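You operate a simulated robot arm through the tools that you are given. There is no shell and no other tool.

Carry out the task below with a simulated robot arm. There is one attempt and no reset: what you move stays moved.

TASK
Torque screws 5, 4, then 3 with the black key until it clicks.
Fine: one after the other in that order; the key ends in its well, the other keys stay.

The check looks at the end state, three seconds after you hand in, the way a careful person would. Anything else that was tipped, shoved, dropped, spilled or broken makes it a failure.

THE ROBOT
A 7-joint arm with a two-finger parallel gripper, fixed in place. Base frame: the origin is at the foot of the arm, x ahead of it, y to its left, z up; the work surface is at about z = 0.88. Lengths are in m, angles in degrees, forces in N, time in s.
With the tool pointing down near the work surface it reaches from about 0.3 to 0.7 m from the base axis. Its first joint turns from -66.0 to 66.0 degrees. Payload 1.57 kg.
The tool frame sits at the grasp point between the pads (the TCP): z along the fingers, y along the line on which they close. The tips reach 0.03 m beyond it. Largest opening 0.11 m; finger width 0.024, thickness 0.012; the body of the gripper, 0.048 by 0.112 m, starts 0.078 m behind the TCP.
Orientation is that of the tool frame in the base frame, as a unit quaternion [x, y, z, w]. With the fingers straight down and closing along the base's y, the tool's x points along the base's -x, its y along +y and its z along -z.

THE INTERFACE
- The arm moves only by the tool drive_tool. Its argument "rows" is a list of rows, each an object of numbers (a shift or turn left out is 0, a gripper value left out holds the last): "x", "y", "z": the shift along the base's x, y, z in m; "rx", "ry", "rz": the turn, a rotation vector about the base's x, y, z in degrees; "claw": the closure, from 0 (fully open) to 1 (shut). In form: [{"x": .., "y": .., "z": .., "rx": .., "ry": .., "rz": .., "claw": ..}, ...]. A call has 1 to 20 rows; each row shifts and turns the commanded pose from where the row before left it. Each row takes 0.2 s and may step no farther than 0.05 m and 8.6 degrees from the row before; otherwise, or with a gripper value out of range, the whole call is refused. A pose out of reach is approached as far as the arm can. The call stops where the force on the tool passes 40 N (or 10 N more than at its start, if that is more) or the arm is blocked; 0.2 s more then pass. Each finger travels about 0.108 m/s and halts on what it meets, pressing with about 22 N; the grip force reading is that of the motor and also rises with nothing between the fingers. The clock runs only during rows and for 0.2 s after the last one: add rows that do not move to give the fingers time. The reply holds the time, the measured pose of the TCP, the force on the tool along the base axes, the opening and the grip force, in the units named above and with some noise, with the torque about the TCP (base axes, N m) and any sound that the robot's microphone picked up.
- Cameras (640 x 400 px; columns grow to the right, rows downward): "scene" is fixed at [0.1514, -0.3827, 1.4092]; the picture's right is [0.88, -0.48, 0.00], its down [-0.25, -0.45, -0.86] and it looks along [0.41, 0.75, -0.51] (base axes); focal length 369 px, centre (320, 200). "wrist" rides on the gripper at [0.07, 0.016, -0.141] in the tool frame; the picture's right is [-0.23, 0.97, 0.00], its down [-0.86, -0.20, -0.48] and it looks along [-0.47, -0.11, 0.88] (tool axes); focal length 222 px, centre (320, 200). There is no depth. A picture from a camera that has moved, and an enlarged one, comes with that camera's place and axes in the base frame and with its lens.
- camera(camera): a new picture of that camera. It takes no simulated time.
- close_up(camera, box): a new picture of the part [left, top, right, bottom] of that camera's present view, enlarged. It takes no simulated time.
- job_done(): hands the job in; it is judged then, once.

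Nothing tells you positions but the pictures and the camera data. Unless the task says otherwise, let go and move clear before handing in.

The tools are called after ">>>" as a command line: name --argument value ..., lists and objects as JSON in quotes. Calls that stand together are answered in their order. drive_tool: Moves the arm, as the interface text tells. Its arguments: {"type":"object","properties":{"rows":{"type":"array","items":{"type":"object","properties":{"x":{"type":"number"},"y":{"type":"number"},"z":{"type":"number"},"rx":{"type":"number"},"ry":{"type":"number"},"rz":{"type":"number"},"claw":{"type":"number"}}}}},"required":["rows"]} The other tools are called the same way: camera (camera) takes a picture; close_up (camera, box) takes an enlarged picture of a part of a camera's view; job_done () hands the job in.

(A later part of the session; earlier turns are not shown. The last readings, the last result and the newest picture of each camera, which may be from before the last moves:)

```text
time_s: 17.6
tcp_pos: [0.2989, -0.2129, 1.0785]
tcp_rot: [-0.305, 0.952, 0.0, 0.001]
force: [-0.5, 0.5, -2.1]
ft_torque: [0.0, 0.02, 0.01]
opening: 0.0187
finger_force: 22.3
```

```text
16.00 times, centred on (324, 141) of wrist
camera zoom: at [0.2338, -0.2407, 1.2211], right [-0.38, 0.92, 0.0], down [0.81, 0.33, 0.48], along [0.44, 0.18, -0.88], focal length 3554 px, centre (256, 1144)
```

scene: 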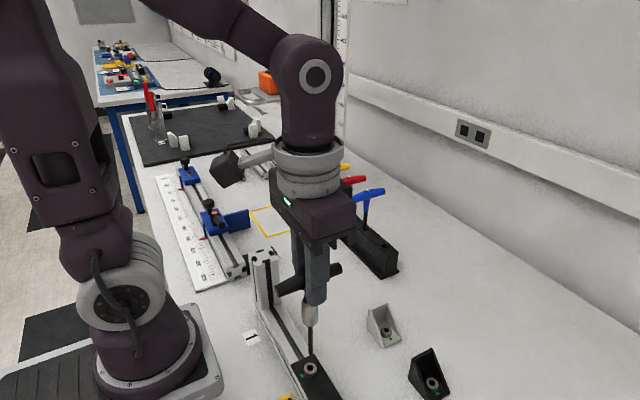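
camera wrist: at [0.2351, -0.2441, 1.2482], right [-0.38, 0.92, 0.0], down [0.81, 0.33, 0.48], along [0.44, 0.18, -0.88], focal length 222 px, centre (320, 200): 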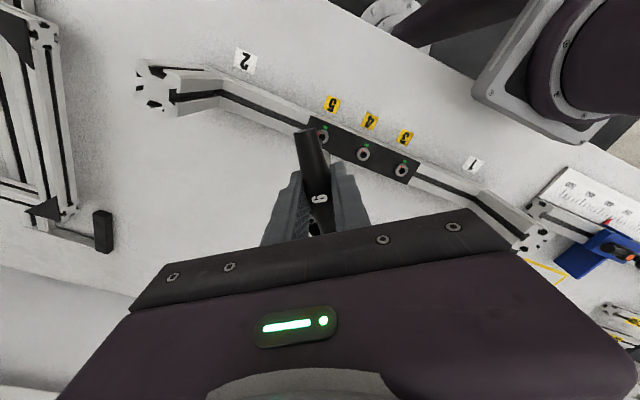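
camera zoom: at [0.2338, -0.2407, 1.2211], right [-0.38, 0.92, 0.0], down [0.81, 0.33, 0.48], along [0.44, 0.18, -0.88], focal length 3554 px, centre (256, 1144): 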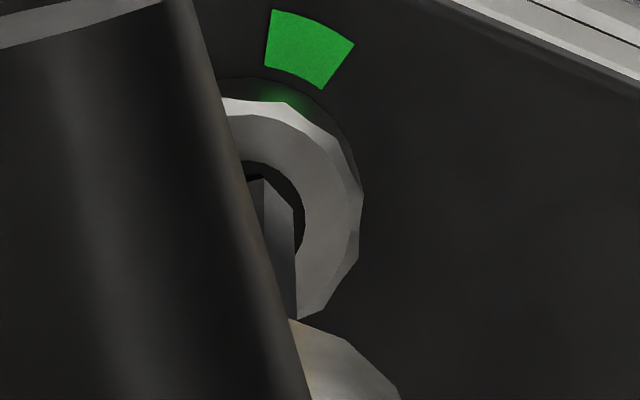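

The tip is in the mouth of the socket, within about 0.4 mm. I'll trim the position slightly and continue down through the chamfer.

>>> drive_tool --rows '[{"x": 0.0001, "y": -0.0004}, {}, {"z": -0.0015}, {"z": -0.0015}, {}]'

>>> close_up --camera "wrist" --box '[314, 131, 334, 151]'

```text
time_s: 18.8
tcp_pos: [0.3006, -0.2144, 1.0753]
tcp_rot: [-0.304, 0.953, 0.0, 0.0]
force: [-0.4, -0.2, -1.6]
ft_torque: [0.03, 0.01, 0.0]
opening: 0.0189
finger_force: 21.7
```

```text
16.00 times, centred on (324, 141) of wrist
camera zoom: at [0.234, -0.2415, 1.2176], right [-0.38, 0.92, 0.0], down [0.81, 0.33, 0.48], along [0.44, 0.18, -0.88], focal length 3554 px, centre (256, 1144)
```

zoom: 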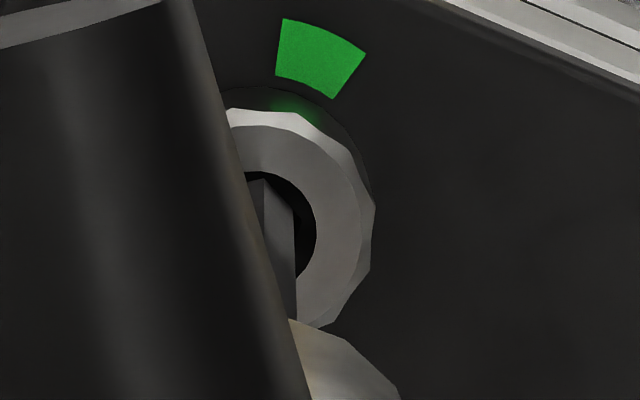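

There is no contact yet. The hole now shows about (+0.3, +0.7) mm from the tip, so I'll adjust and go down a little more.

>>> drive_tool --rows '[{"x": 0.0003, "y": 0.0006}, {}, {}, {"z": -0.001}, {}]'

>>> close_up --camera "wrist" --box '[314, 131, 334, 151]'

```text
time_s: 20.0
tcp_pos: [0.3007, -0.2145, 1.0741]
tcp_rot: [-0.305, 0.952, 0.0, 0.0]
force: [-0.3, -0.3, -2.1]
ft_torque: [-0.01, 0.0, 0.02]
opening: 0.0188
finger_force: 22.2
```

```text
16.00 times, centred on (324, 141) of wrist
camera zoom: at [0.2342, -0.2409, 1.2166], right [-0.38, 0.92, 0.0], down [0.81, 0.33, 0.48], along [0.44, 0.18, -0.88], focal length 3554 px, centre (256, 1144)
```

zoom: 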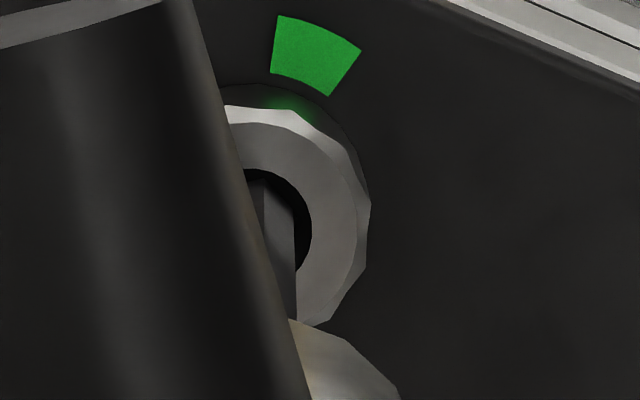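

It is centred left to right now, with about 0.3 mm left along the handle direction. I'll continue inserting in 1 mm steps.

>>> drive_tool --rows '[{"x": 0.0002, "y": 0.0001}, {"z": -0.001}, {"z": -0.001}, {"z": -0.001}, {}]'

>>> close_up --camera "wrist" --box '[314, 131, 334, 151]'

```text
time_s: 21.2
tcp_pos: [0.301, -0.2135, 1.0711]
tcp_rot: [-0.306, 0.952, 0.0, 0.0]
force: [0.0, -0.1, -1.2]
ft_torque: [-0.04, -0.14, 0.01]
opening: 0.0188
finger_force: 22.0
```

```text
16.00 times, centred on (324, 141) of wrist
camera zoom: at [0.2342, -0.2409, 1.2138], right [-0.38, 0.92, 0.0], down [0.81, 0.33, 0.48], along [0.44, 0.18, -0.88], focal length 3554 px, centre (256, 1144)
```

zoom: 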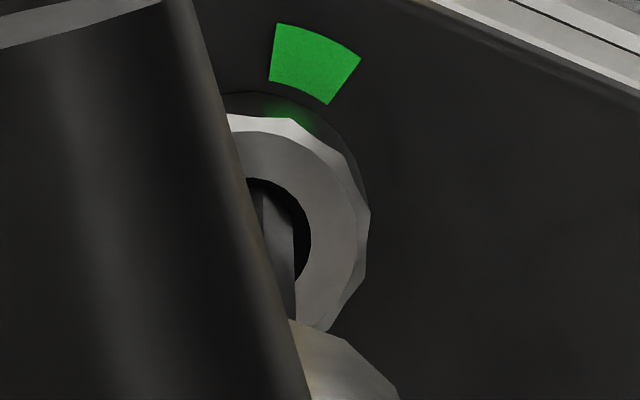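

There is a light side contact of about 1 N, which suggests the tip has entered the hex. I'll keep going down and watch the forces.

>>> drive_tool --rows '[{"z": -0.001}, {"z": -0.001}, {"z": -0.001}, {}]'

>>> close_up --camera "wrist" --box '[304, 121, 344, 161]'

```text
time_s: 22.2
tcp_pos: [0.3003, -0.2137, 1.0691]
tcp_rot: [-0.305, 0.952, 0.0, 0.0]
force: [4.1, 1.8, -0.2]
ft_torque: [0.18, -0.52, -0.01]
opening: 0.0189
finger_force: 22.1
```

```text
10.00 times, centred on (324, 141) of wrist
camera zoom: at [0.2337, -0.2406, 1.2105], right [-0.38, 0.92, 0.0], down [0.81, 0.33, 0.48], along [0.44, 0.18, -0.88], focal length 2221 px, centre (280, 790)
```

zoom: 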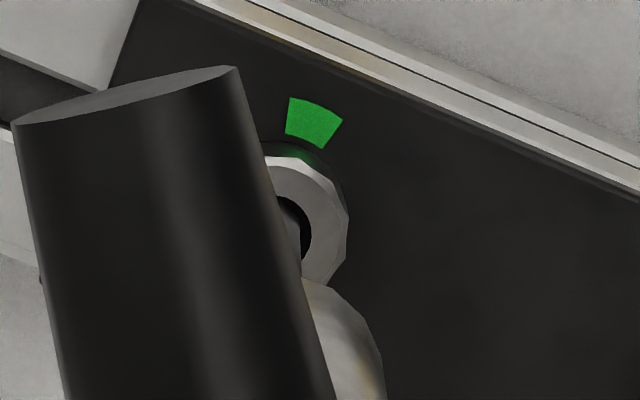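

The socket wall is pushing the tip toward +x and +y with about 4.5 N. I'll shift slightly that way to relieve it and then continue down.

>>> drive_tool --rows '[{"x": 0.0005, "y": 0.0002}, {}, {}]'

```text
time_s: 23.0
tcp_pos: [0.3, -0.2133, 1.0681]
tcp_rot: [-0.305, 0.952, 0.0, -0.001]
force: [0.3, 0.0, -2.9]
ft_torque: [-0.09, -0.11, -0.02]
opening: 0.0188
finger_force: 21.6
```

That relieved the side force, so I'll go down further.

>>> drive_tool --rows '[{"z": -0.001}, {"z": -0.001}, {"z": -0.001}, {}]'

>>> close_up --camera "wrist" --box '[304, 121, 344, 161]'

```text
time_s: 24.0
tcp_pos: [0.3001, -0.2136, 1.0665]
tcp_rot: [-0.305, 0.952, 0.0, 0.001]
force: [0.0, -0.2, 19.1]
ft_torque: [-0.01, -0.07, 0.04]
opening: 0.0191
finger_force: 22.7
```

```text
10.00 times, centred on (324, 141) of wrist
camera zoom: at [0.2341, -0.2402, 1.2078], right [-0.38, 0.92, 0.0], down [0.81, 0.34, 0.48], along [0.44, 0.18, -0.88], focal length 2221 px, centre (280, 790)
```

zoom: 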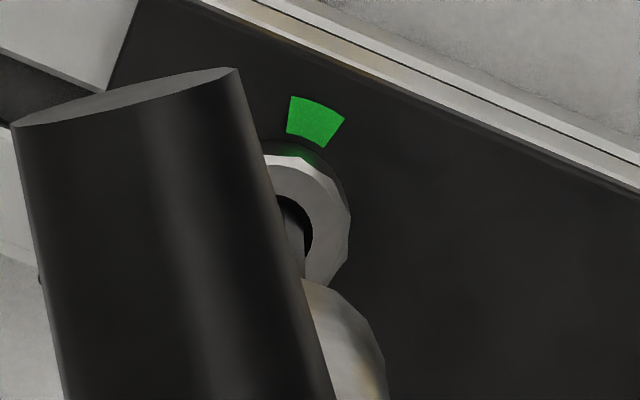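

The upward force has risen to 19 N, so the tip is either on the socket floor or on a hex edge. I'll turn slightly clockwise and read the torque to tell which.

>>> drive_tool --rows '[{"rz": -2}, {"rz": -2}, {}]'

>>> close_up --camera "wrist" --box '[304, 121, 344, 161]'

```text
time_s: 24.8
tcp_pos: [0.2999, -0.2147, 1.0666]
tcp_rot: [-0.271, 0.962, -0.001, 0.0]
force: [-2.1, -2.1, 17.0]
ft_torque: [-0.21, 0.22, 0.04]
opening: 0.0189
finger_force: 22.3
```

```text
10.00 times, centred on (324, 141) of wrist
camera zoom: at [0.2326, -0.2355, 1.2078], right [-0.32, 0.95, 0.0], down [0.83, 0.28, 0.48], along [0.45, 0.15, -0.88], focal length 2221 px, centre (280, 790)
```

zoom: 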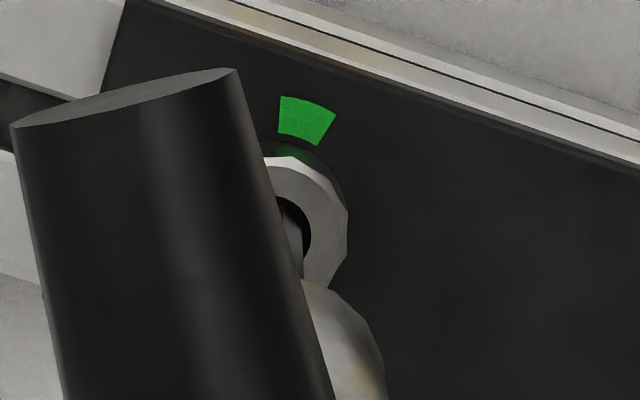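

Torque about z is still near zero after 4°. I'll rotate a little more and watch.

>>> drive_tool --rows '[{"rz": -2}, {"rz": -2}, {}]'

>>> close_up --camera "wrist" --box '[304, 121, 344, 161]'

```text
time_s: 25.6
tcp_pos: [0.2993, -0.2149, 1.065]
tcp_rot: [-0.238, 0.971, -0.001, 0.0]
force: [3.5, 1.0, 6.1]
ft_torque: [0.18, -0.37, -0.02]
opening: 0.019
finger_force: 21.8
```

```text
10.00 times, centred on (324, 141) of wrist
camera zoom: at [0.2309, -0.2309, 1.2078], right [-0.25, 0.97, 0.0], down [0.85, 0.22, 0.48], along [0.46, 0.12, -0.88], focal length 2221 px, centre (280, 790)
```

zoom: 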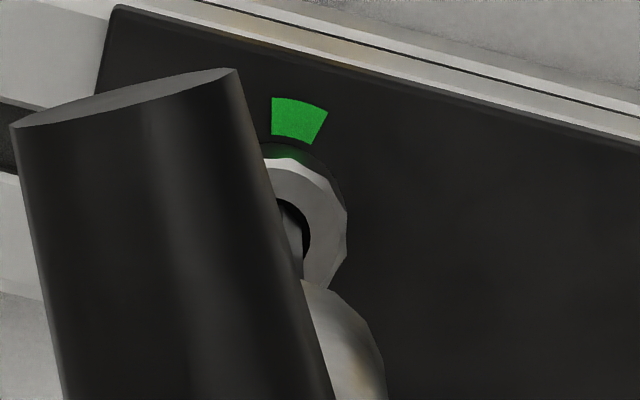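

The vertical force dropped from 17 to 6 N as it turned, so something settled. I'll look from the scene camera and the full wrist view to check the key hasn't slipped in the grip.

>>> camera --camera "scene"

>>> camera --camera "wrist"

>>> close_up --camera "wrist" --box '[314, 131, 334, 151]'

```text
taken
```

scene: 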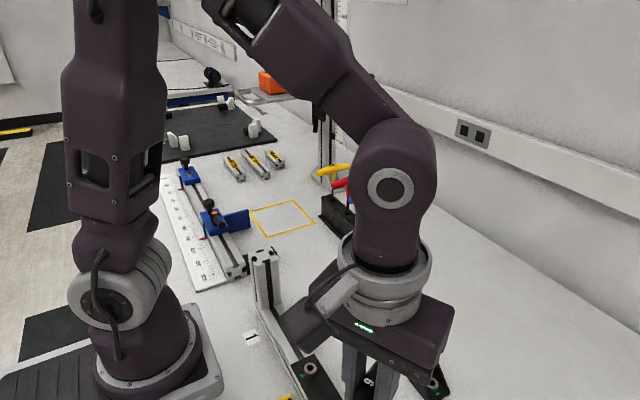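

```text
taken
camera wrist: at [0.2309, -0.2309, 1.2078], right [-0.25, 0.97, 0.0], down [0.85, 0.22, 0.48], along [0.46, 0.12, -0.88], focal length 222 px, centre (320, 200)
```

wrist: 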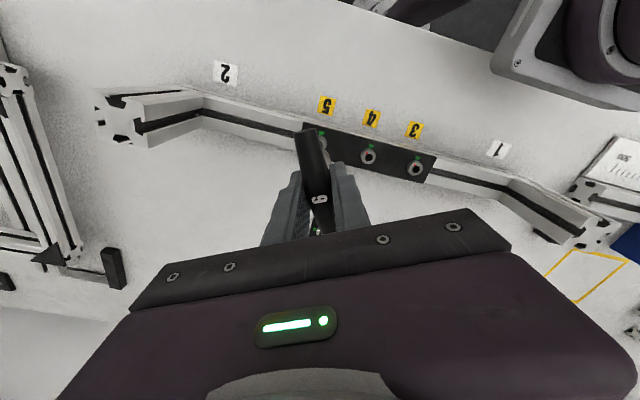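

```text
16.00 times, centred on (324, 141) of wrist
camera zoom: at [0.2309, -0.2309, 1.2078], right [-0.25, 0.97, 0.0], down [0.85, 0.22, 0.48], along [0.46, 0.12, -0.88], focal length 3554 px, centre (256, 1144)
```

zoom: 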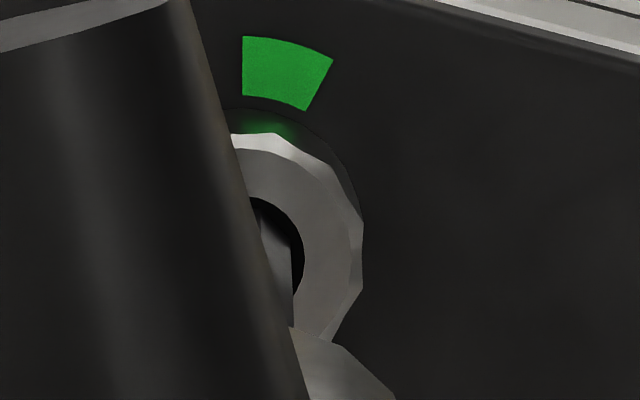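

The head's facets are turning with the hand, so the key is engaged in screw 5, with about 3.5° of slack taken up. I'll relieve the side load and keep turning clockwise, listening for the click.

>>> drive_tool --rows '[{"x": 0.0003, "rz": -3}, {"rz": -4}, {"rz": -4}, {"rz": -4}, {}]'

>>> close_up --camera "wrist" --box '[304, 121, 344, 161]'

```text
time_s: 26.8
tcp_pos: [0.3012, -0.213, 1.067]
tcp_rot: [-0.108, 0.994, -0.001, 0.001]
force: [-0.3, -0.2, -1.7]
ft_torque: [0.0, 0.03, 0.06]
opening: 0.0189
finger_force: 21.5
```

```text
10.00 times, centred on (324, 141) of wrist
camera zoom: at [0.2295, -0.2123, 1.2084], right [0.01, 1.0, 0.0], down [0.88, -0.01, 0.48], along [0.48, -0.01, -0.88], focal length 2221 px, centre (280, 790)
```

zoom: 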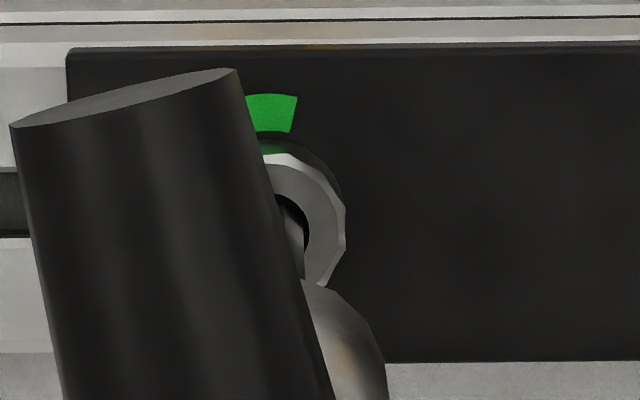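

The head is following the hand and the forces are low. I'll continue clockwise.

>>> drive_tool --rows '[{"rz": -4, "z": -0.0005}, {"rz": -4}, {"rz": -4}, {"rz": -4}, {}]'

>>> close_up --camera "wrist" --box '[304, 121, 344, 161]'

```text
time_s: 28.0
tcp_pos: [0.3007, -0.2136, 1.064]
tcp_rot: [0.031, 1.0, -0.001, 0.0]
force: [2.4, -1.3, 15.3]
ft_torque: [-0.19, -0.34, 0.13]
opening: 0.0188
finger_force: 22.2
```

```text
10.00 times, centred on (324, 141) of wrist
camera zoom: at [0.2323, -0.1921, 1.2073], right [0.29, 0.96, 0.0], down [0.84, -0.25, 0.48], along [0.46, -0.14, -0.88], focal length 2221 px, centre (280, 790)
```

zoom: 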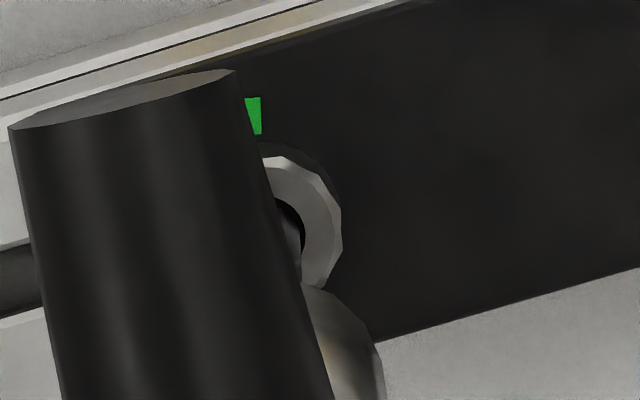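

Yaw is now -3.6° and the torque is rising to 0.13 N·m. I'll keep going in smaller steps toward the expected -30°.

>>> drive_tool --rows '[{"rz": -3}, {"rz": -3}, {"rz": -3}, {}]'

```text
time_s: 29.0
tcp_pos: [0.302, -0.2134, 1.065]
tcp_rot: [0.11, 0.994, 0.0, -0.001]
force: [0.4, -1.7, 3.2]
ft_torque: [-0.16, -0.01, 0.17]
opening: 0.0187
finger_force: 21.9
```

>>> drive_tool --rows '[{"rz": -2}, {"rz": -2}, {"rz": -2}, {}]'

>>> close_up --camera "wrist" --box '[304, 121, 344, 161]'

```text
time_s: 30.0
tcp_pos: [0.301, -0.2134, 1.0649]
tcp_rot: [0.16, 0.987, 0.001, 0.001]
force: [-1.2, 0.2, 17.6]
ft_torque: [-0.05, 0.09, 0.19]
opening: 0.0187
finger_force: 21.8
```

```text
10.00 times, centred on (324, 141) of wrist
camera zoom: at [0.2401, -0.1755, 1.2071], right [0.52, 0.85, 0.0], down [0.75, -0.46, 0.48], along [0.41, -0.25, -0.88], focal length 2221 px, centre (280, 790)
```

zoom: 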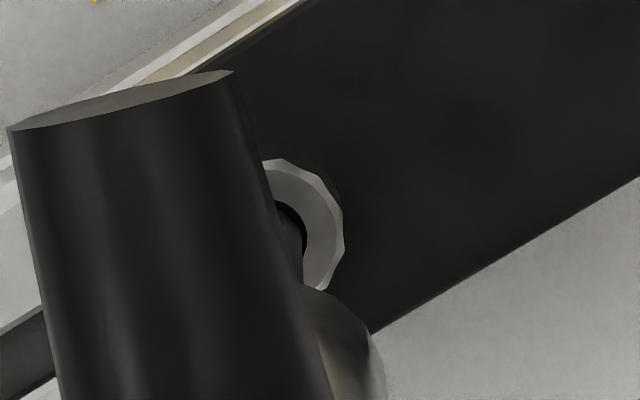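

Torque is 0.19 N·m at yaw -18°. I'll continue in 2° steps and listen.

>>> drive_tool --rows '[{"rz": -2}, {"rz": -2}, {"rz": -1}, {}]'

```text
time_s: 31.0
tcp_pos: [0.3007, -0.2131, 1.0657]
tcp_rot: [0.203, 0.979, 0.0, 0.001]
force: [4.3, -3.0, 2.1]
ft_torque: [-0.36, -0.54, 0.19]
opening: 0.0189
finger_force: 22.2
```

>>> drive_tool --rows '[{"x": 0.0003, "y": -0.0002, "rz": -1.5}, {"rz": -1.5}, {"rz": -1}, {}]'

```text
time_s: 32.0
tcp_pos: [0.3018, -0.2131, 1.0653]
tcp_rot: [0.238, 0.971, -0.001, 0.0]
force: [0.4, -3.2, -2.6]
ft_torque: [-0.33, 0.0, 0.18]
opening: 0.0185
finger_force: 21.7
```

>>> drive_tool --rows '[{"y": -0.0003, "z": -0.0003, "rz": -1.5}, {"rz": -1.5}, {}]'

>>> camera --camera "wrist"

>>> close_up --camera "wrist" --box '[304, 121, 344, 161]'

```text
time_s: 32.8
tcp_pos: [0.3021, -0.2134, 1.0657]
tcp_rot: [0.263, 0.965, 0.0, -0.001]
force: [-3.3, 1.7, 12.0]
ft_torque: [0.1, 0.45, 0.2]
opening: 0.0192
finger_force: 22.2
```

```text
taken
camera wrist: at [0.2496, -0.1638, 1.2069], right [0.69, 0.72, 0.0], down [0.64, -0.61, 0.48], along [0.35, -0.33, -0.88], focal length 222 px, centre (320, 200)
```

wrist: 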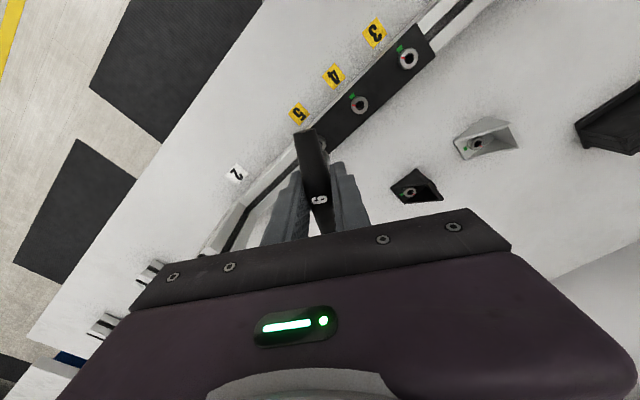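

```text
10.00 times, centred on (324, 141) of wrist
camera zoom: at [0.2496, -0.1638, 1.2069], right [0.69, 0.72, 0.0], down [0.64, -0.61, 0.48], along [0.35, -0.33, -0.88], focal length 2221 px, centre (280, 790)
```

zoom: 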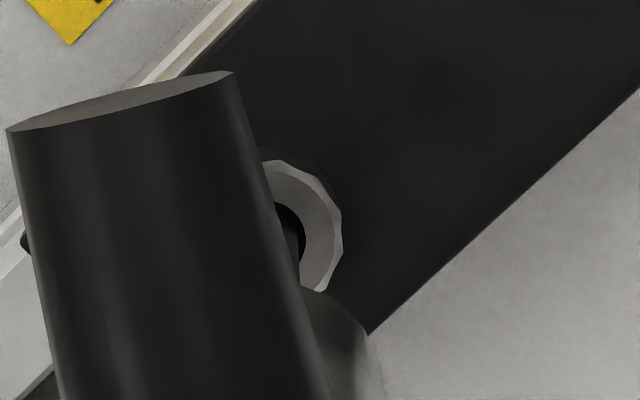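

There's no click yet at yaw -30.5°, but with the slack the mark should just be entering the green. I'll keep turning in small steps.

>>> drive_tool --rows '[{"x": -0.0002, "rz": -1.5}, {"rz": -1.5}, {}]'

```text
time_s: 33.6
tcp_pos: [0.302, -0.2139, 1.0645]
tcp_rot: [0.288, 0.958, 0.0, 0.001]
force: [-0.2, -0.6, 12.7]
ft_torque: [-0.02, 0.05, 0.14]
opening: 0.0189
finger_force: 22.0
```

>>> drive_tool --rows '[{"rz": -1.5}, {"rz": -1.5}, {}]'

>>> close_up --camera "wrist" --box '[304, 121, 344, 161]'

```text
time_s: 34.4
tcp_pos: [0.3012, -0.2145, 1.0647]
tcp_rot: [0.313, 0.95, 0.0, 0.0]
force: [2.8, -2.1, 2.2]
ft_torque: [-0.3, -0.34, 0.16]
opening: 0.019
finger_force: 22.4
```

```text
10.00 times, centred on (324, 141) of wrist
camera zoom: at [0.2549, -0.1592, 1.2069], right [0.76, 0.65, 0.0], down [0.57, -0.67, 0.48], along [0.31, -0.36, -0.88], focal length 2221 px, centre (280, 790)
```

zoom: 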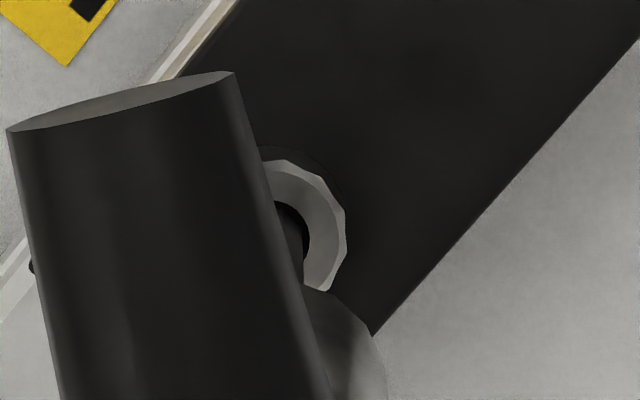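

>>> close_up --camera "wrist" --box '[316, 133, 332, 153]'

>>> drive_tool --rows '[{"x": 0.0002, "y": -0.0002, "rz": -1.5}, {"rz": -1.5}, {}]'

>>> close_up --camera "wrist" --box '[316, 133, 332, 153]'

```text
16.00 times, centred on (324, 143) of wrist
camera zoom: at [0.2549, -0.1592, 1.2069], right [0.76, 0.65, 0.0], down [0.57, -0.67, 0.48], along [0.31, -0.36, -0.88], focal length 3554 px, centre (256, 1112)
```

zoom: 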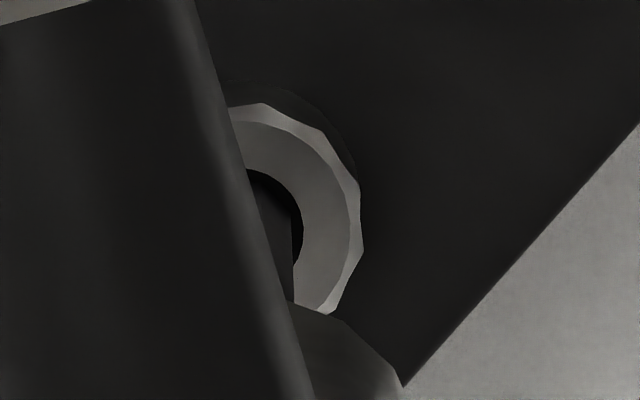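

```text
time_s: 35.2
tcp_pos: [0.3019, -0.2144, 1.0644]
tcp_rot: [0.338, 0.941, -0.001, 0.0]
force: [-0.2, -0.5, -1.2]
ft_torque: [-0.06, 0.02, 0.26]
opening: 0.0188
finger_force: 22.3
```

```text
16.00 times, centred on (324, 143) of wrist
camera zoom: at [0.2578, -0.157, 1.207], right [0.79, 0.61, 0.0], down [0.53, -0.7, 0.48], along [0.29, -0.38, -0.88], focal length 3554 px, centre (256, 1112)
```

zoom: 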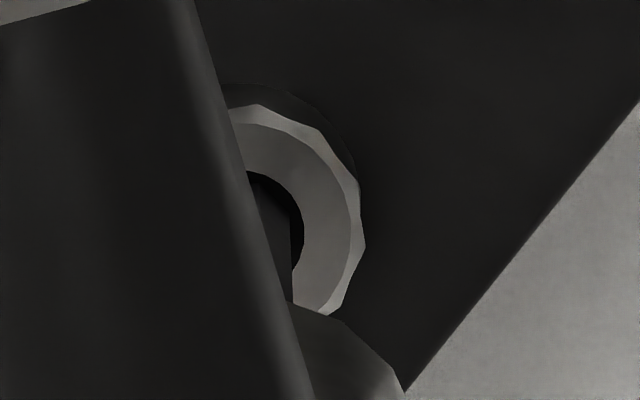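

Torque has risen to 0.26 N·m and the head has nearly stopped following, so the screw is tightening. I'll continue with small turns until the click.

>>> drive_tool --rows '[{"rz": -1.5}, {"rz": -1.5}, {}]'

>>> close_up --camera "wrist" --box '[316, 133, 332, 153]'

```text
time_s: 36.0
tcp_pos: [0.3008, -0.2149, 1.0661]
tcp_rot: [0.363, 0.932, 0.0, 0.0]
force: [-0.3, -0.6, -1.6]
ft_torque: [-0.14, 0.01, 0.39]
opening: 0.0188
finger_force: 21.9
```

```text
16.00 times, centred on (324, 143) of wrist
camera zoom: at [0.2606, -0.1547, 1.2074], right [0.83, 0.56, 0.0], down [0.5, -0.72, 0.48], along [0.27, -0.4, -0.88], focal length 3554 px, centre (256, 1112)
```

zoom: 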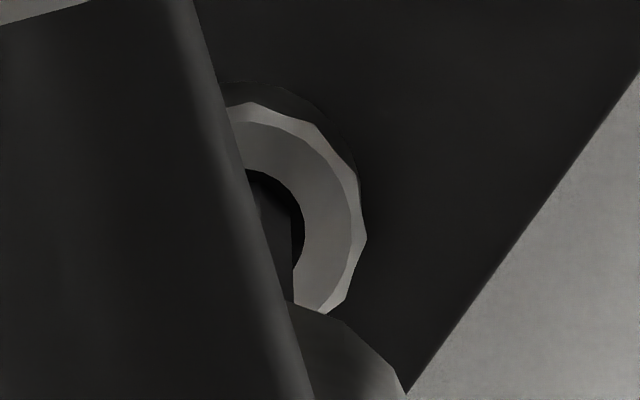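

The torque is climbing steadily, now 0.39 N·m, with the head fixed. I'll continue slowly and watch the grip opening.

>>> drive_tool --rows '[{"rz": -1.5}, {"rz": -1.5}, {}]'

>>> close_up --camera "wrist" --box '[270, 110, 370, 240]'

```text
time_s: 36.8
tcp_pos: [0.3002, -0.213, 1.0656]
tcp_rot: [0.386, 0.922, 0.0, 0.0]
force: [0.2, 0.2, -1.4]
ft_torque: [-0.02, -0.03, 0.46]
opening: 0.0186
finger_force: 22.4
```

```text
3.08 times, centred on (320, 175) of wrist
camera zoom: at [0.2639, -0.1528, 1.2071], right [0.85, 0.52, 0.0], down [0.46, -0.75, 0.48], along [0.25, -0.41, -0.88], focal length 684 px, centre (320, 277)
```

zoom: 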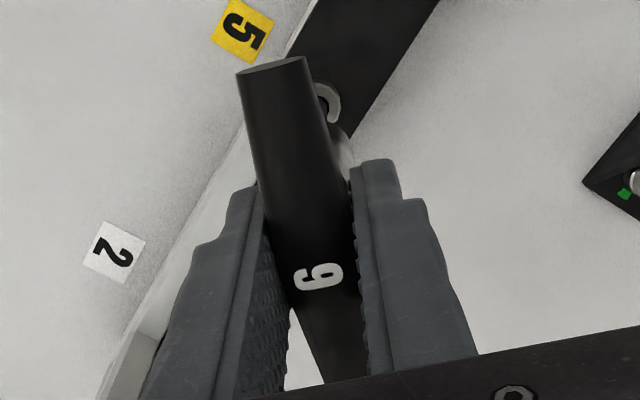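

>>> drive_tool --rows '[{"rz": -1.5}, {"rz": -1.5}, {}]'

>>> close_up --camera "wrist" --box '[316, 133, 332, 153]'

```text
time_s: 37.6
tcp_pos: [0.301, -0.2152, 1.0654]
tcp_rot: [0.41, 0.912, 0.0, 0.0]
force: [0.5, 0.0, -2.0]
ft_torque: [-0.04, 0.01, -0.05]
opening: 0.0188
finger_force: 21.8
```

```text
16.00 times, centred on (324, 143) of wrist
camera zoom: at [0.267, -0.1511, 1.2072], right [0.88, 0.48, 0.0], down [0.42, -0.77, 0.48], along [0.23, -0.42, -0.88], focal length 3554 px, centre (256, 1112)
```

zoom: 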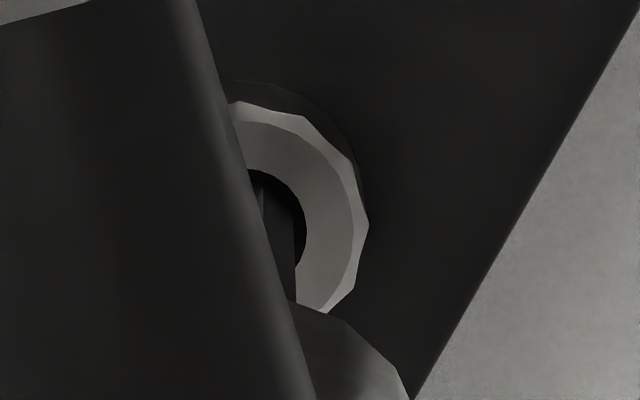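

The torque fell from 0.46 to about 0 with no click reported. I need to see whether the key slipped in the grip or in the socket.

>>> close_up --camera "wrist" --box '[270, 110, 370, 240]'

>>> camera --camera "scene"

>>> close_up --camera "wrist" --box '[316, 137, 328, 149]'

```text
3.08 times, centred on (320, 175) of wrist
camera zoom: at [0.267, -0.1511, 1.2072], right [0.88, 0.48, 0.0], down [0.42, -0.77, 0.48], along [0.23, -0.42, -0.88], focal length 684 px, centre (320, 277)
```

zoom: 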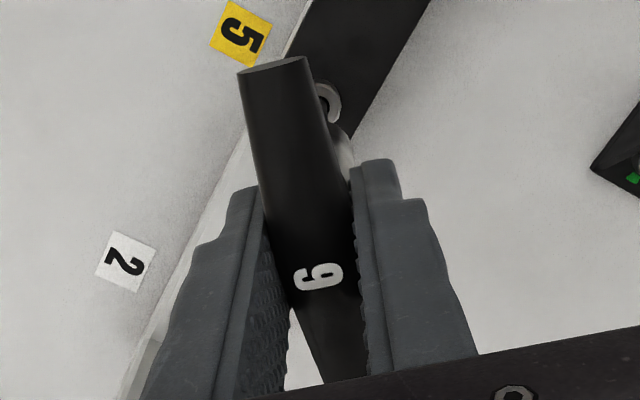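

```text
taken
```

scene: 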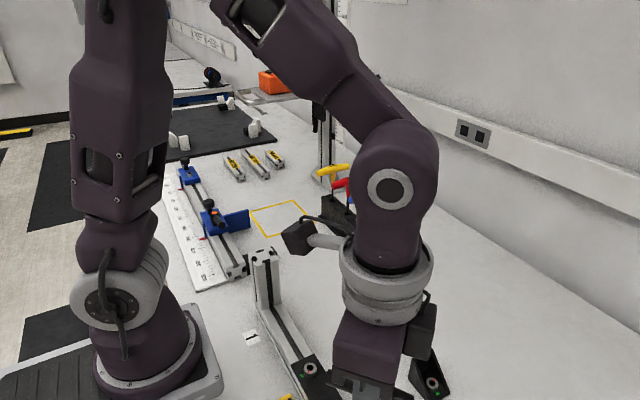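

```text
16.00 times, centred on (322, 143) of wrist
camera zoom: at [0.267, -0.1511, 1.2072], right [0.88, 0.48, 0.0], down [0.42, -0.77, 0.48], along [0.23, -0.42, -0.88], focal length 3554 px, centre (288, 1112)
```

zoom: 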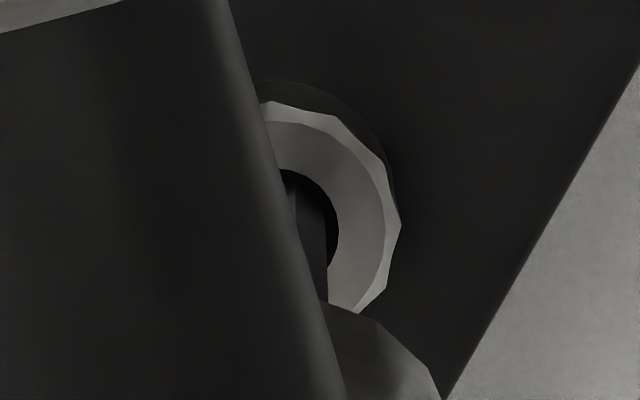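

The handle still sits square in the grip, but the torque has vanished with no click. Before turning any more, I'll lift the key straight out and look at screw 5's mark.

>>> drive_tool --rows '[{"z": 0.002}, {"z": 0.004}, {"z": 0.008}, {"z": 0.01}, {"z": 0.011}, {}]'

>>> close_up --camera "wrist" --box '[300, 110, 340, 150]'

>>> camera --camera "wrist"

```text
time_s: 39.0
tcp_pos: [0.3018, -0.2142, 1.0986]
tcp_rot: [0.41, 0.912, 0.0, 0.0]
force: [-0.1, -0.7, -2.3]
ft_torque: [-0.02, -0.03, -0.03]
opening: 0.0186
finger_force: 22.1
```

```text
10.00 times, centred on (320, 130) of wrist
camera zoom: at [0.2668, -0.1511, 1.2425], right [0.88, 0.48, 0.0], down [0.42, -0.77, 0.48], along [0.23, -0.42, -0.88], focal length 2221 px, centre (320, 900)
```

zoom: 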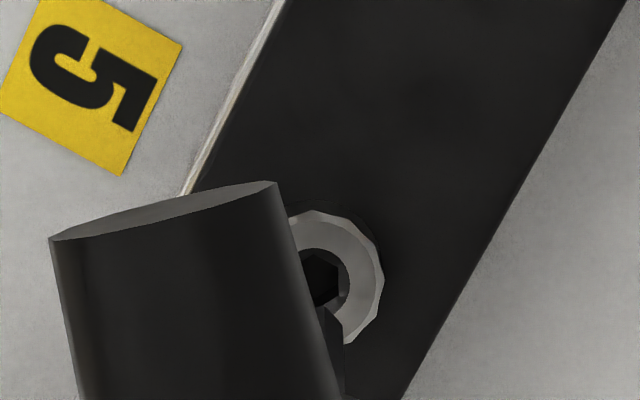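

```text
taken
camera wrist: at [0.2668, -0.1511, 1.2425], right [0.88, 0.48, 0.0], down [0.42, -0.77, 0.48], along [0.23, -0.42, -0.88], focal length 222 px, centre (320, 200)
```

wrist: 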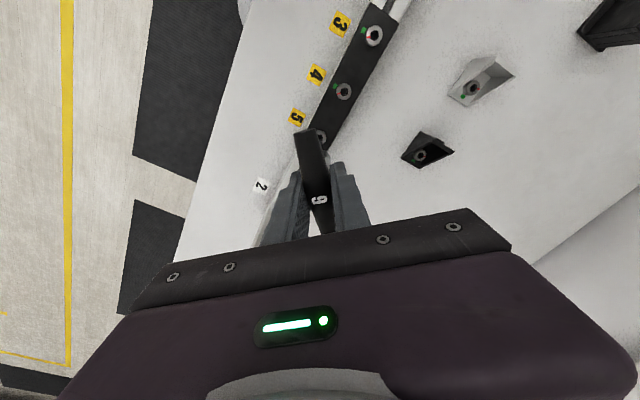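

The key is clear of the head. I'll turn the hand back to about +30° yaw, where the wrist camera can see the mark side of screw 5.

>>> drive_tool --rows '[{"rz": 7.84}, {"rz": 7.84}, {"rz": 7.84}, {"rz": 7.84}, {"rz": 7.84}, {"rz": 7.84}, {"rz": 7.84}, {"rz": 7.84}, {"rz": 7.84}, {"rz": 7.84}, {}, {}]'

>>> close_up --camera "wrist" --box '[300, 110, 340, 150]'

>>> close_up --camera "wrist" --box '[270, 110, 370, 240]'

```text
time_s: 41.6
tcp_pos: [0.3024, -0.2138, 1.1006]
tcp_rot: [-0.259, 0.966, 0.0, 0.0]
force: [-0.4, 0.0, -2.2]
ft_torque: [-0.01, 0.02, 0.0]
opening: 0.0186
finger_force: 22.1
```

```text
10.00 times, centred on (320, 130) of wrist
camera zoom: at [0.2332, -0.2347, 1.242], right [-0.29, 0.96, 0.0], down [0.84, 0.25, 0.48], along [0.46, 0.14, -0.88], focal length 2221 px, centre (320, 900)
```

zoom: 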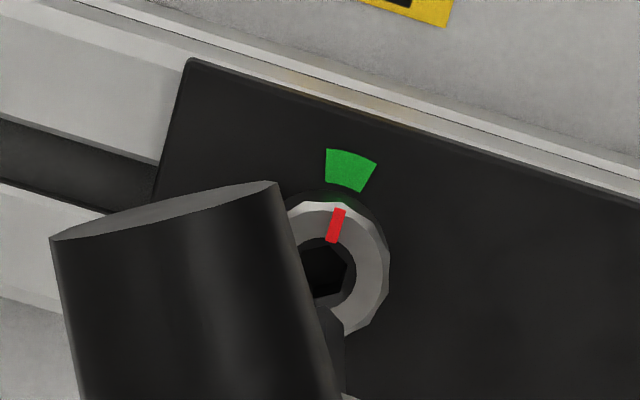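

```text
3.08 times, centred on (320, 175) of wrist
camera zoom: at [0.2332, -0.2347, 1.242], right [-0.29, 0.96, 0.0], down [0.84, 0.25, 0.48], along [0.46, 0.14, -0.88], focal length 684 px, centre (320, 277)
```

zoom: 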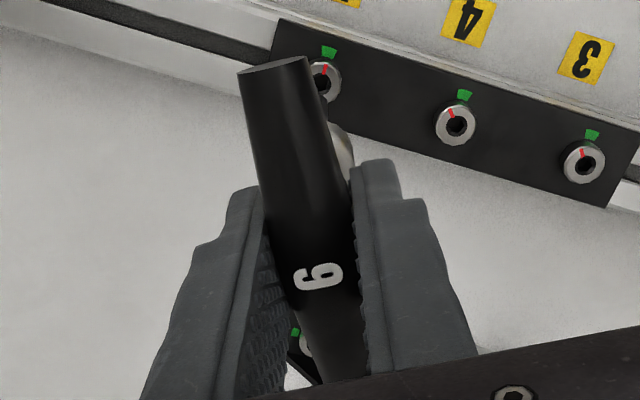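

Screw 5's red mark now points at the middle of the green sector, at about 181°. No click was reported, though, so I need to know whether the key's shaft twisted relative to its handle. I'll zoom in on the tip.

>>> close_up --camera "wrist" --box '[314, 126, 334, 146]'

>>> close_up --camera "wrist" --box '[316, 138, 328, 150]'

```text
16.00 times, centred on (324, 136) of wrist
camera zoom: at [0.2332, -0.2347, 1.242], right [-0.29, 0.96, 0.0], down [0.84, 0.25, 0.48], along [0.46, 0.14, -0.88], focal length 3554 px, centre (256, 1224)
```

zoom: 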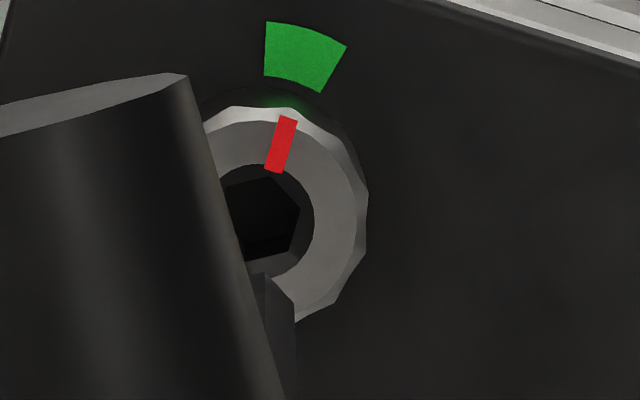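

```text
16.00 times, centred on (322, 144) of wrist
camera zoom: at [0.2332, -0.2347, 1.242], right [-0.29, 0.96, 0.0], down [0.84, 0.25, 0.48], along [0.46, 0.14, -0.88], focal length 3554 px, centre (288, 1096)
```

zoom: 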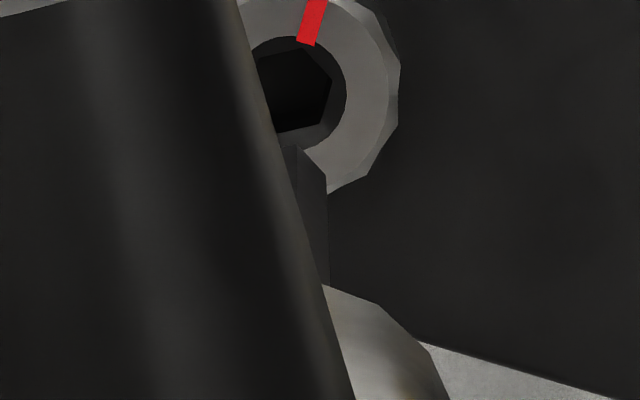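

The key's shaft hasn't twisted relative to the handle, but it slid about 4 mm up in the grip, so it was not fully seated and probably cammed out before the click. From the force-free positions screw 5 is at (0.3001, -0.2139). I'll re-centre, match the hex at yaw 31.5° and re-insert deeper.

>>> drive_tool --rows '[{"x": -0.0013, "y": 0.001, "rz": 1.5}, {"z": -0.006}, {"z": -0.006}, {"z": -0.006}, {"z": -0.005}, {}, {}]'

>>> close_up --camera "wrist" --box '[314, 131, 334, 151]'

```text
time_s: 43.2
tcp_pos: [0.3001, -0.2134, 1.0775]
tcp_rot: [-0.27, 0.963, 0.0, 0.0]
force: [0.5, 0.2, -3.1]
ft_torque: [-0.02, 0.04, -0.02]
opening: 0.0188
finger_force: 22.5
```

```text
16.00 times, centred on (324, 141) of wrist
camera zoom: at [0.2324, -0.2354, 1.2186], right [-0.31, 0.95, 0.0], down [0.83, 0.28, 0.48], along [0.45, 0.15, -0.88], focal length 3554 px, centre (256, 1144)
```

zoom: 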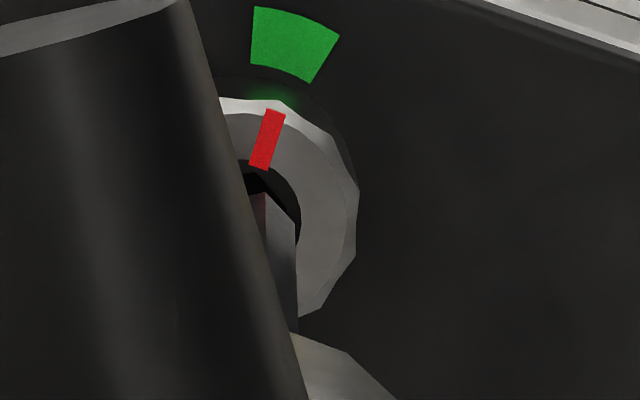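

The hex is aligned at yaw 31.4°. The hole shows slightly to the left and below the ideal position, so I'll shift (+0.6, -0.4) mm and go down to the mouth.

>>> drive_tool --rows '[{"x": 0.0006, "y": -0.0004}, {}, {"z": -0.003}, {"z": -0.002}, {}]'

>>> close_up --camera "wrist" --box '[314, 131, 334, 151]'

```text
time_s: 44.4
tcp_pos: [0.3006, -0.2139, 1.0717]
tcp_rot: [-0.271, 0.963, 0.0, 0.0]
force: [0.3, -0.2, -2.0]
ft_torque: [0.01, -0.03, -0.01]
opening: 0.0186
finger_force: 21.8
```

```text
16.00 times, centred on (324, 141) of wrist
camera zoom: at [0.2326, -0.2362, 1.2138], right [-0.31, 0.95, 0.0], down [0.83, 0.28, 0.48], along [0.45, 0.15, -0.88], focal length 3554 px, centre (256, 1144)
```

zoom: 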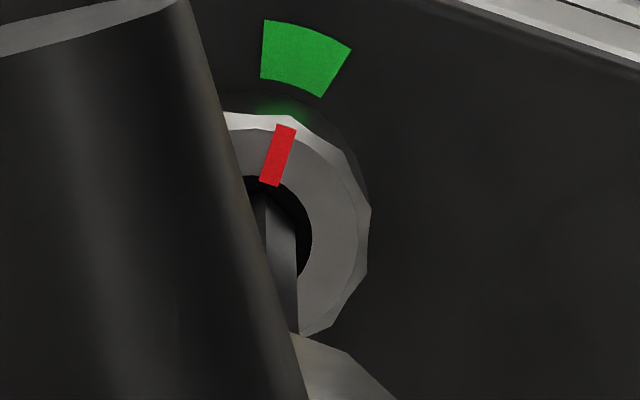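

The hole edges are now even around the tip. I'll make a small trim and go down further.

>>> drive_tool --rows '[{"x": 0.0003, "y": 0.0001}, {"z": -0.001}, {"z": -0.001}, {"z": -0.001}, {}]'

>>> close_up --camera "wrist" --box '[314, 131, 334, 151]'

```text
time_s: 45.6
tcp_pos: [0.3005, -0.2134, 1.0699]
tcp_rot: [-0.271, 0.963, 0.0, 0.0]
force: [0.4, -0.1, -1.9]
ft_torque: [-0.01, 0.0, 0.02]
opening: 0.0188
finger_force: 22.2
```

```text
16.00 times, centred on (324, 141) of wrist
camera zoom: at [0.2329, -0.2356, 1.2108], right [-0.31, 0.95, 0.0], down [0.83, 0.28, 0.48], along [0.45, 0.15, -0.88], focal length 3554 px, centre (256, 1144)
```

zoom: 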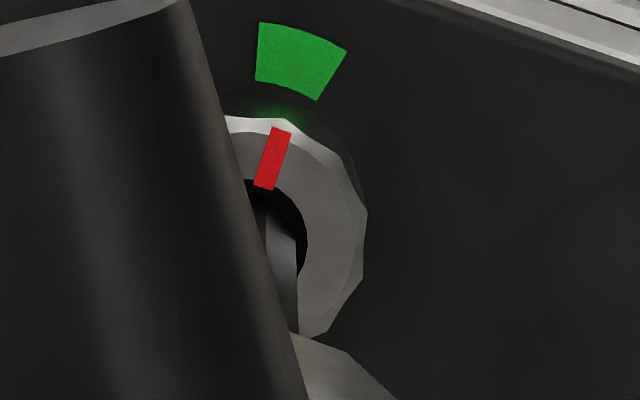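

>>> drive_tool --rows '[{"x": 0.0001, "y": -0.0003}, {"z": -0.001}, {"z": -0.001}, {}]'

>>> close_up --camera "wrist" --box '[314, 131, 334, 151]'

```text
time_s: 46.6
tcp_pos: [0.3006, -0.2152, 1.0667]
tcp_rot: [-0.27, 0.963, 0.0, 0.0]
force: [-0.2, -0.6, -1.5]
ft_torque: [0.0, -0.03, 0.0]
opening: 0.0188
finger_force: 22.4
```

```text
16.00 times, centred on (324, 141) of wrist
camera zoom: at [0.2328, -0.2362, 1.2086], right [-0.31, 0.95, 0.0], down [0.83, 0.28, 0.48], along [0.45, 0.15, -0.88], focal length 3554 px, centre (256, 1144)
```

zoom: 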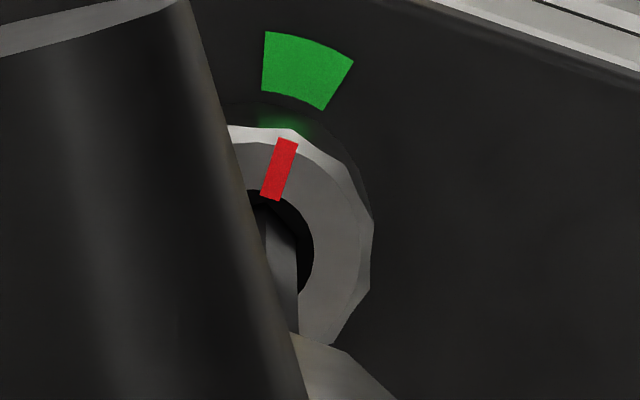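

There's no contact yet and it's well centred. I'll continue down.

>>> drive_tool --rows '[{"x": 0.0002, "z": -0.001}, {"z": -0.001}, {}]'

>>> close_up --camera "wrist" --box '[314, 131, 334, 151]'

```text
time_s: 47.4
tcp_pos: [0.3013, -0.2135, 1.0644]
tcp_rot: [-0.271, 0.963, 0.0, 0.001]
force: [0.2, -0.1, 6.4]
ft_torque: [0.02, 0.04, 0.02]
opening: 0.0189
finger_force: 21.6
```

```text
16.00 times, centred on (324, 141) of wrist
camera zoom: at [0.233, -0.2355, 1.2069], right [-0.31, 0.95, 0.0], down [0.83, 0.28, 0.48], along [0.45, 0.15, -0.88], focal length 3554 px, centre (256, 1144)
```

zoom: 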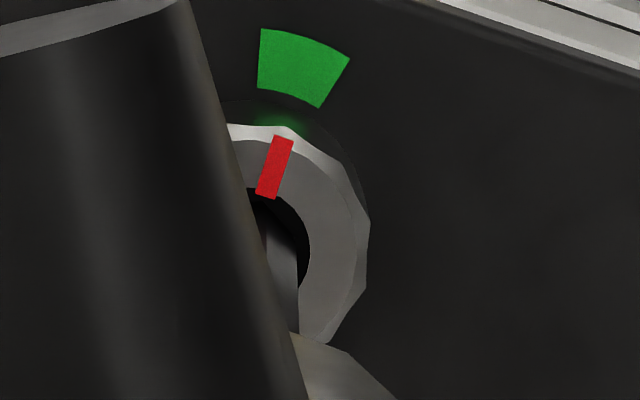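

There's vertical contact of about 8 N with no side force, so the tip is on the socket floor. I'll press in a touch more so it stays seated, then turn clockwise in small steps.

>>> drive_tool --rows '[{"z": -0.0005, "rz": -2}, {"rz": -2}, {"rz": -2}, {}]'

>>> close_up --camera "wrist" --box '[314, 131, 334, 151]'

```text
time_s: 48.4
tcp_pos: [0.3004, -0.2144, 1.0633]
tcp_rot: [-0.22, 0.976, 0.0, -0.001]
force: [0.0, 0.5, 14.2]
ft_torque: [0.0, 0.02, 0.07]
opening: 0.0188
finger_force: 21.9
```

```text
16.00 times, centred on (324, 141) of wrist
camera zoom: at [0.2313, -0.2286, 1.2068], right [-0.21, 0.98, 0.0], down [0.86, 0.19, 0.48], along [0.47, 0.1, -0.88], focal length 3554 px, centre (256, 1144)
```

zoom: 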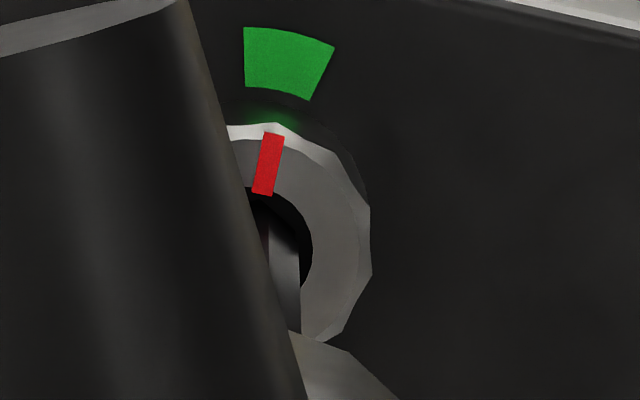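

>>> drive_tool --rows '[{"rz": -1.5}, {"rz": -1.5}, {}]'

>>> close_up --camera "wrist" --box '[314, 131, 334, 151]'

```text
time_s: 49.2
tcp_pos: [0.3012, -0.2137, 1.064]
tcp_rot: [-0.194, 0.981, 0.0, 0.0]
force: [-1.0, -1.7, 14.4]
ft_torque: [-0.18, 0.21, 0.22]
opening: 0.0188
finger_force: 22.1
```

```text
16.00 times, centred on (324, 141) of wrist
camera zoom: at [0.2306, -0.2244, 1.2068], right [-0.16, 0.99, 0.0], down [0.87, 0.14, 0.48], along [0.47, 0.08, -0.88], focal length 3554 px, centre (256, 1144)
```

zoom: 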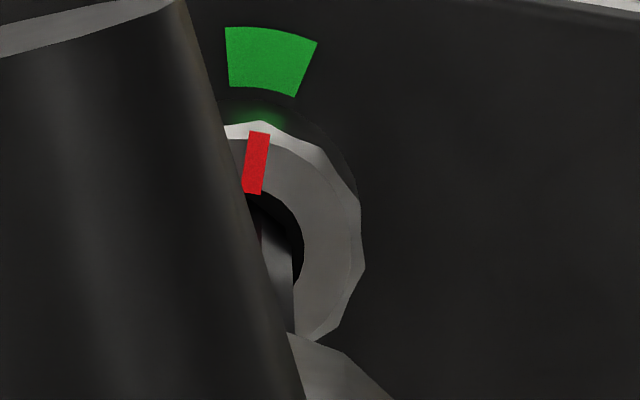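

Torque is building again (0.22 N·m) with the key pressed in at 14 N and the mark against the green. I'll continue in small steps.

>>> drive_tool --rows '[{"x": -0.0001, "y": -0.0002, "rz": -1.5}, {"rz": -1.5}, {}]'

>>> close_up --camera "wrist" --box '[314, 131, 334, 151]'

```text
time_s: 50.0
tcp_pos: [0.3012, -0.214, 1.0646]
tcp_rot: [-0.169, 0.986, 0.0, 0.0]
force: [0.9, -0.1, 18.9]
ft_torque: [-0.02, -0.1, 0.29]
opening: 0.0188
finger_force: 21.7
```

```text
16.00 times, centred on (324, 141) of wrist
camera zoom: at [0.2301, -0.221, 1.2064], right [-0.11, 0.99, 0.0], down [0.87, 0.1, 0.48], along [0.48, 0.05, -0.88], focal length 3554 px, centre (256, 1144)
```

zoom: 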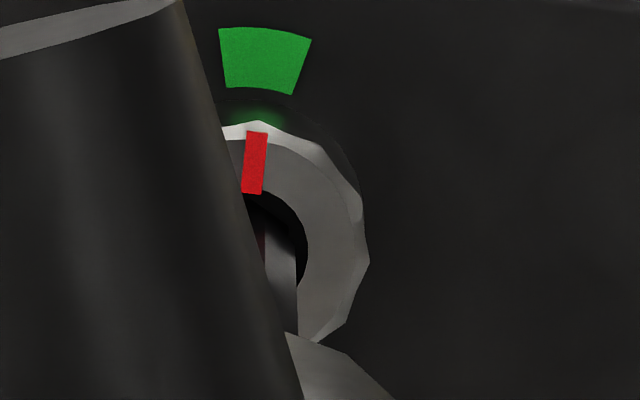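

>>> drive_tool --rows '[{"rz": -1.5}, {"rz": -1.5}, {}]'

>>> close_up --camera "wrist" --box '[314, 131, 334, 151]'

```text
time_s: 50.8
tcp_pos: [0.301, -0.213, 1.0655]
tcp_rot: [-0.143, 0.99, 0.0, -0.001]
force: [0.9, 1.6, 6.1]
ft_torque: [0.15, -0.19, 0.38]
opening: 0.0188
finger_force: 21.7
```

```text
16.00 times, centred on (324, 141) of wrist
camera zoom: at [0.2299, -0.2178, 1.2065], right [-0.06, 1.0, 0.0], down [0.88, 0.05, 0.48], along [0.48, 0.03, -0.88], focal length 3554 px, centre (256, 1144)
```

zoom: 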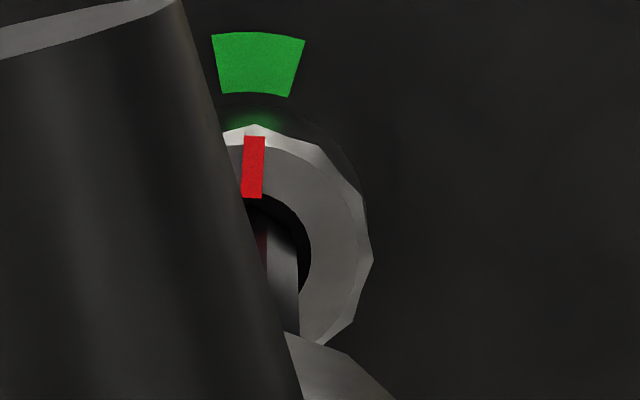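

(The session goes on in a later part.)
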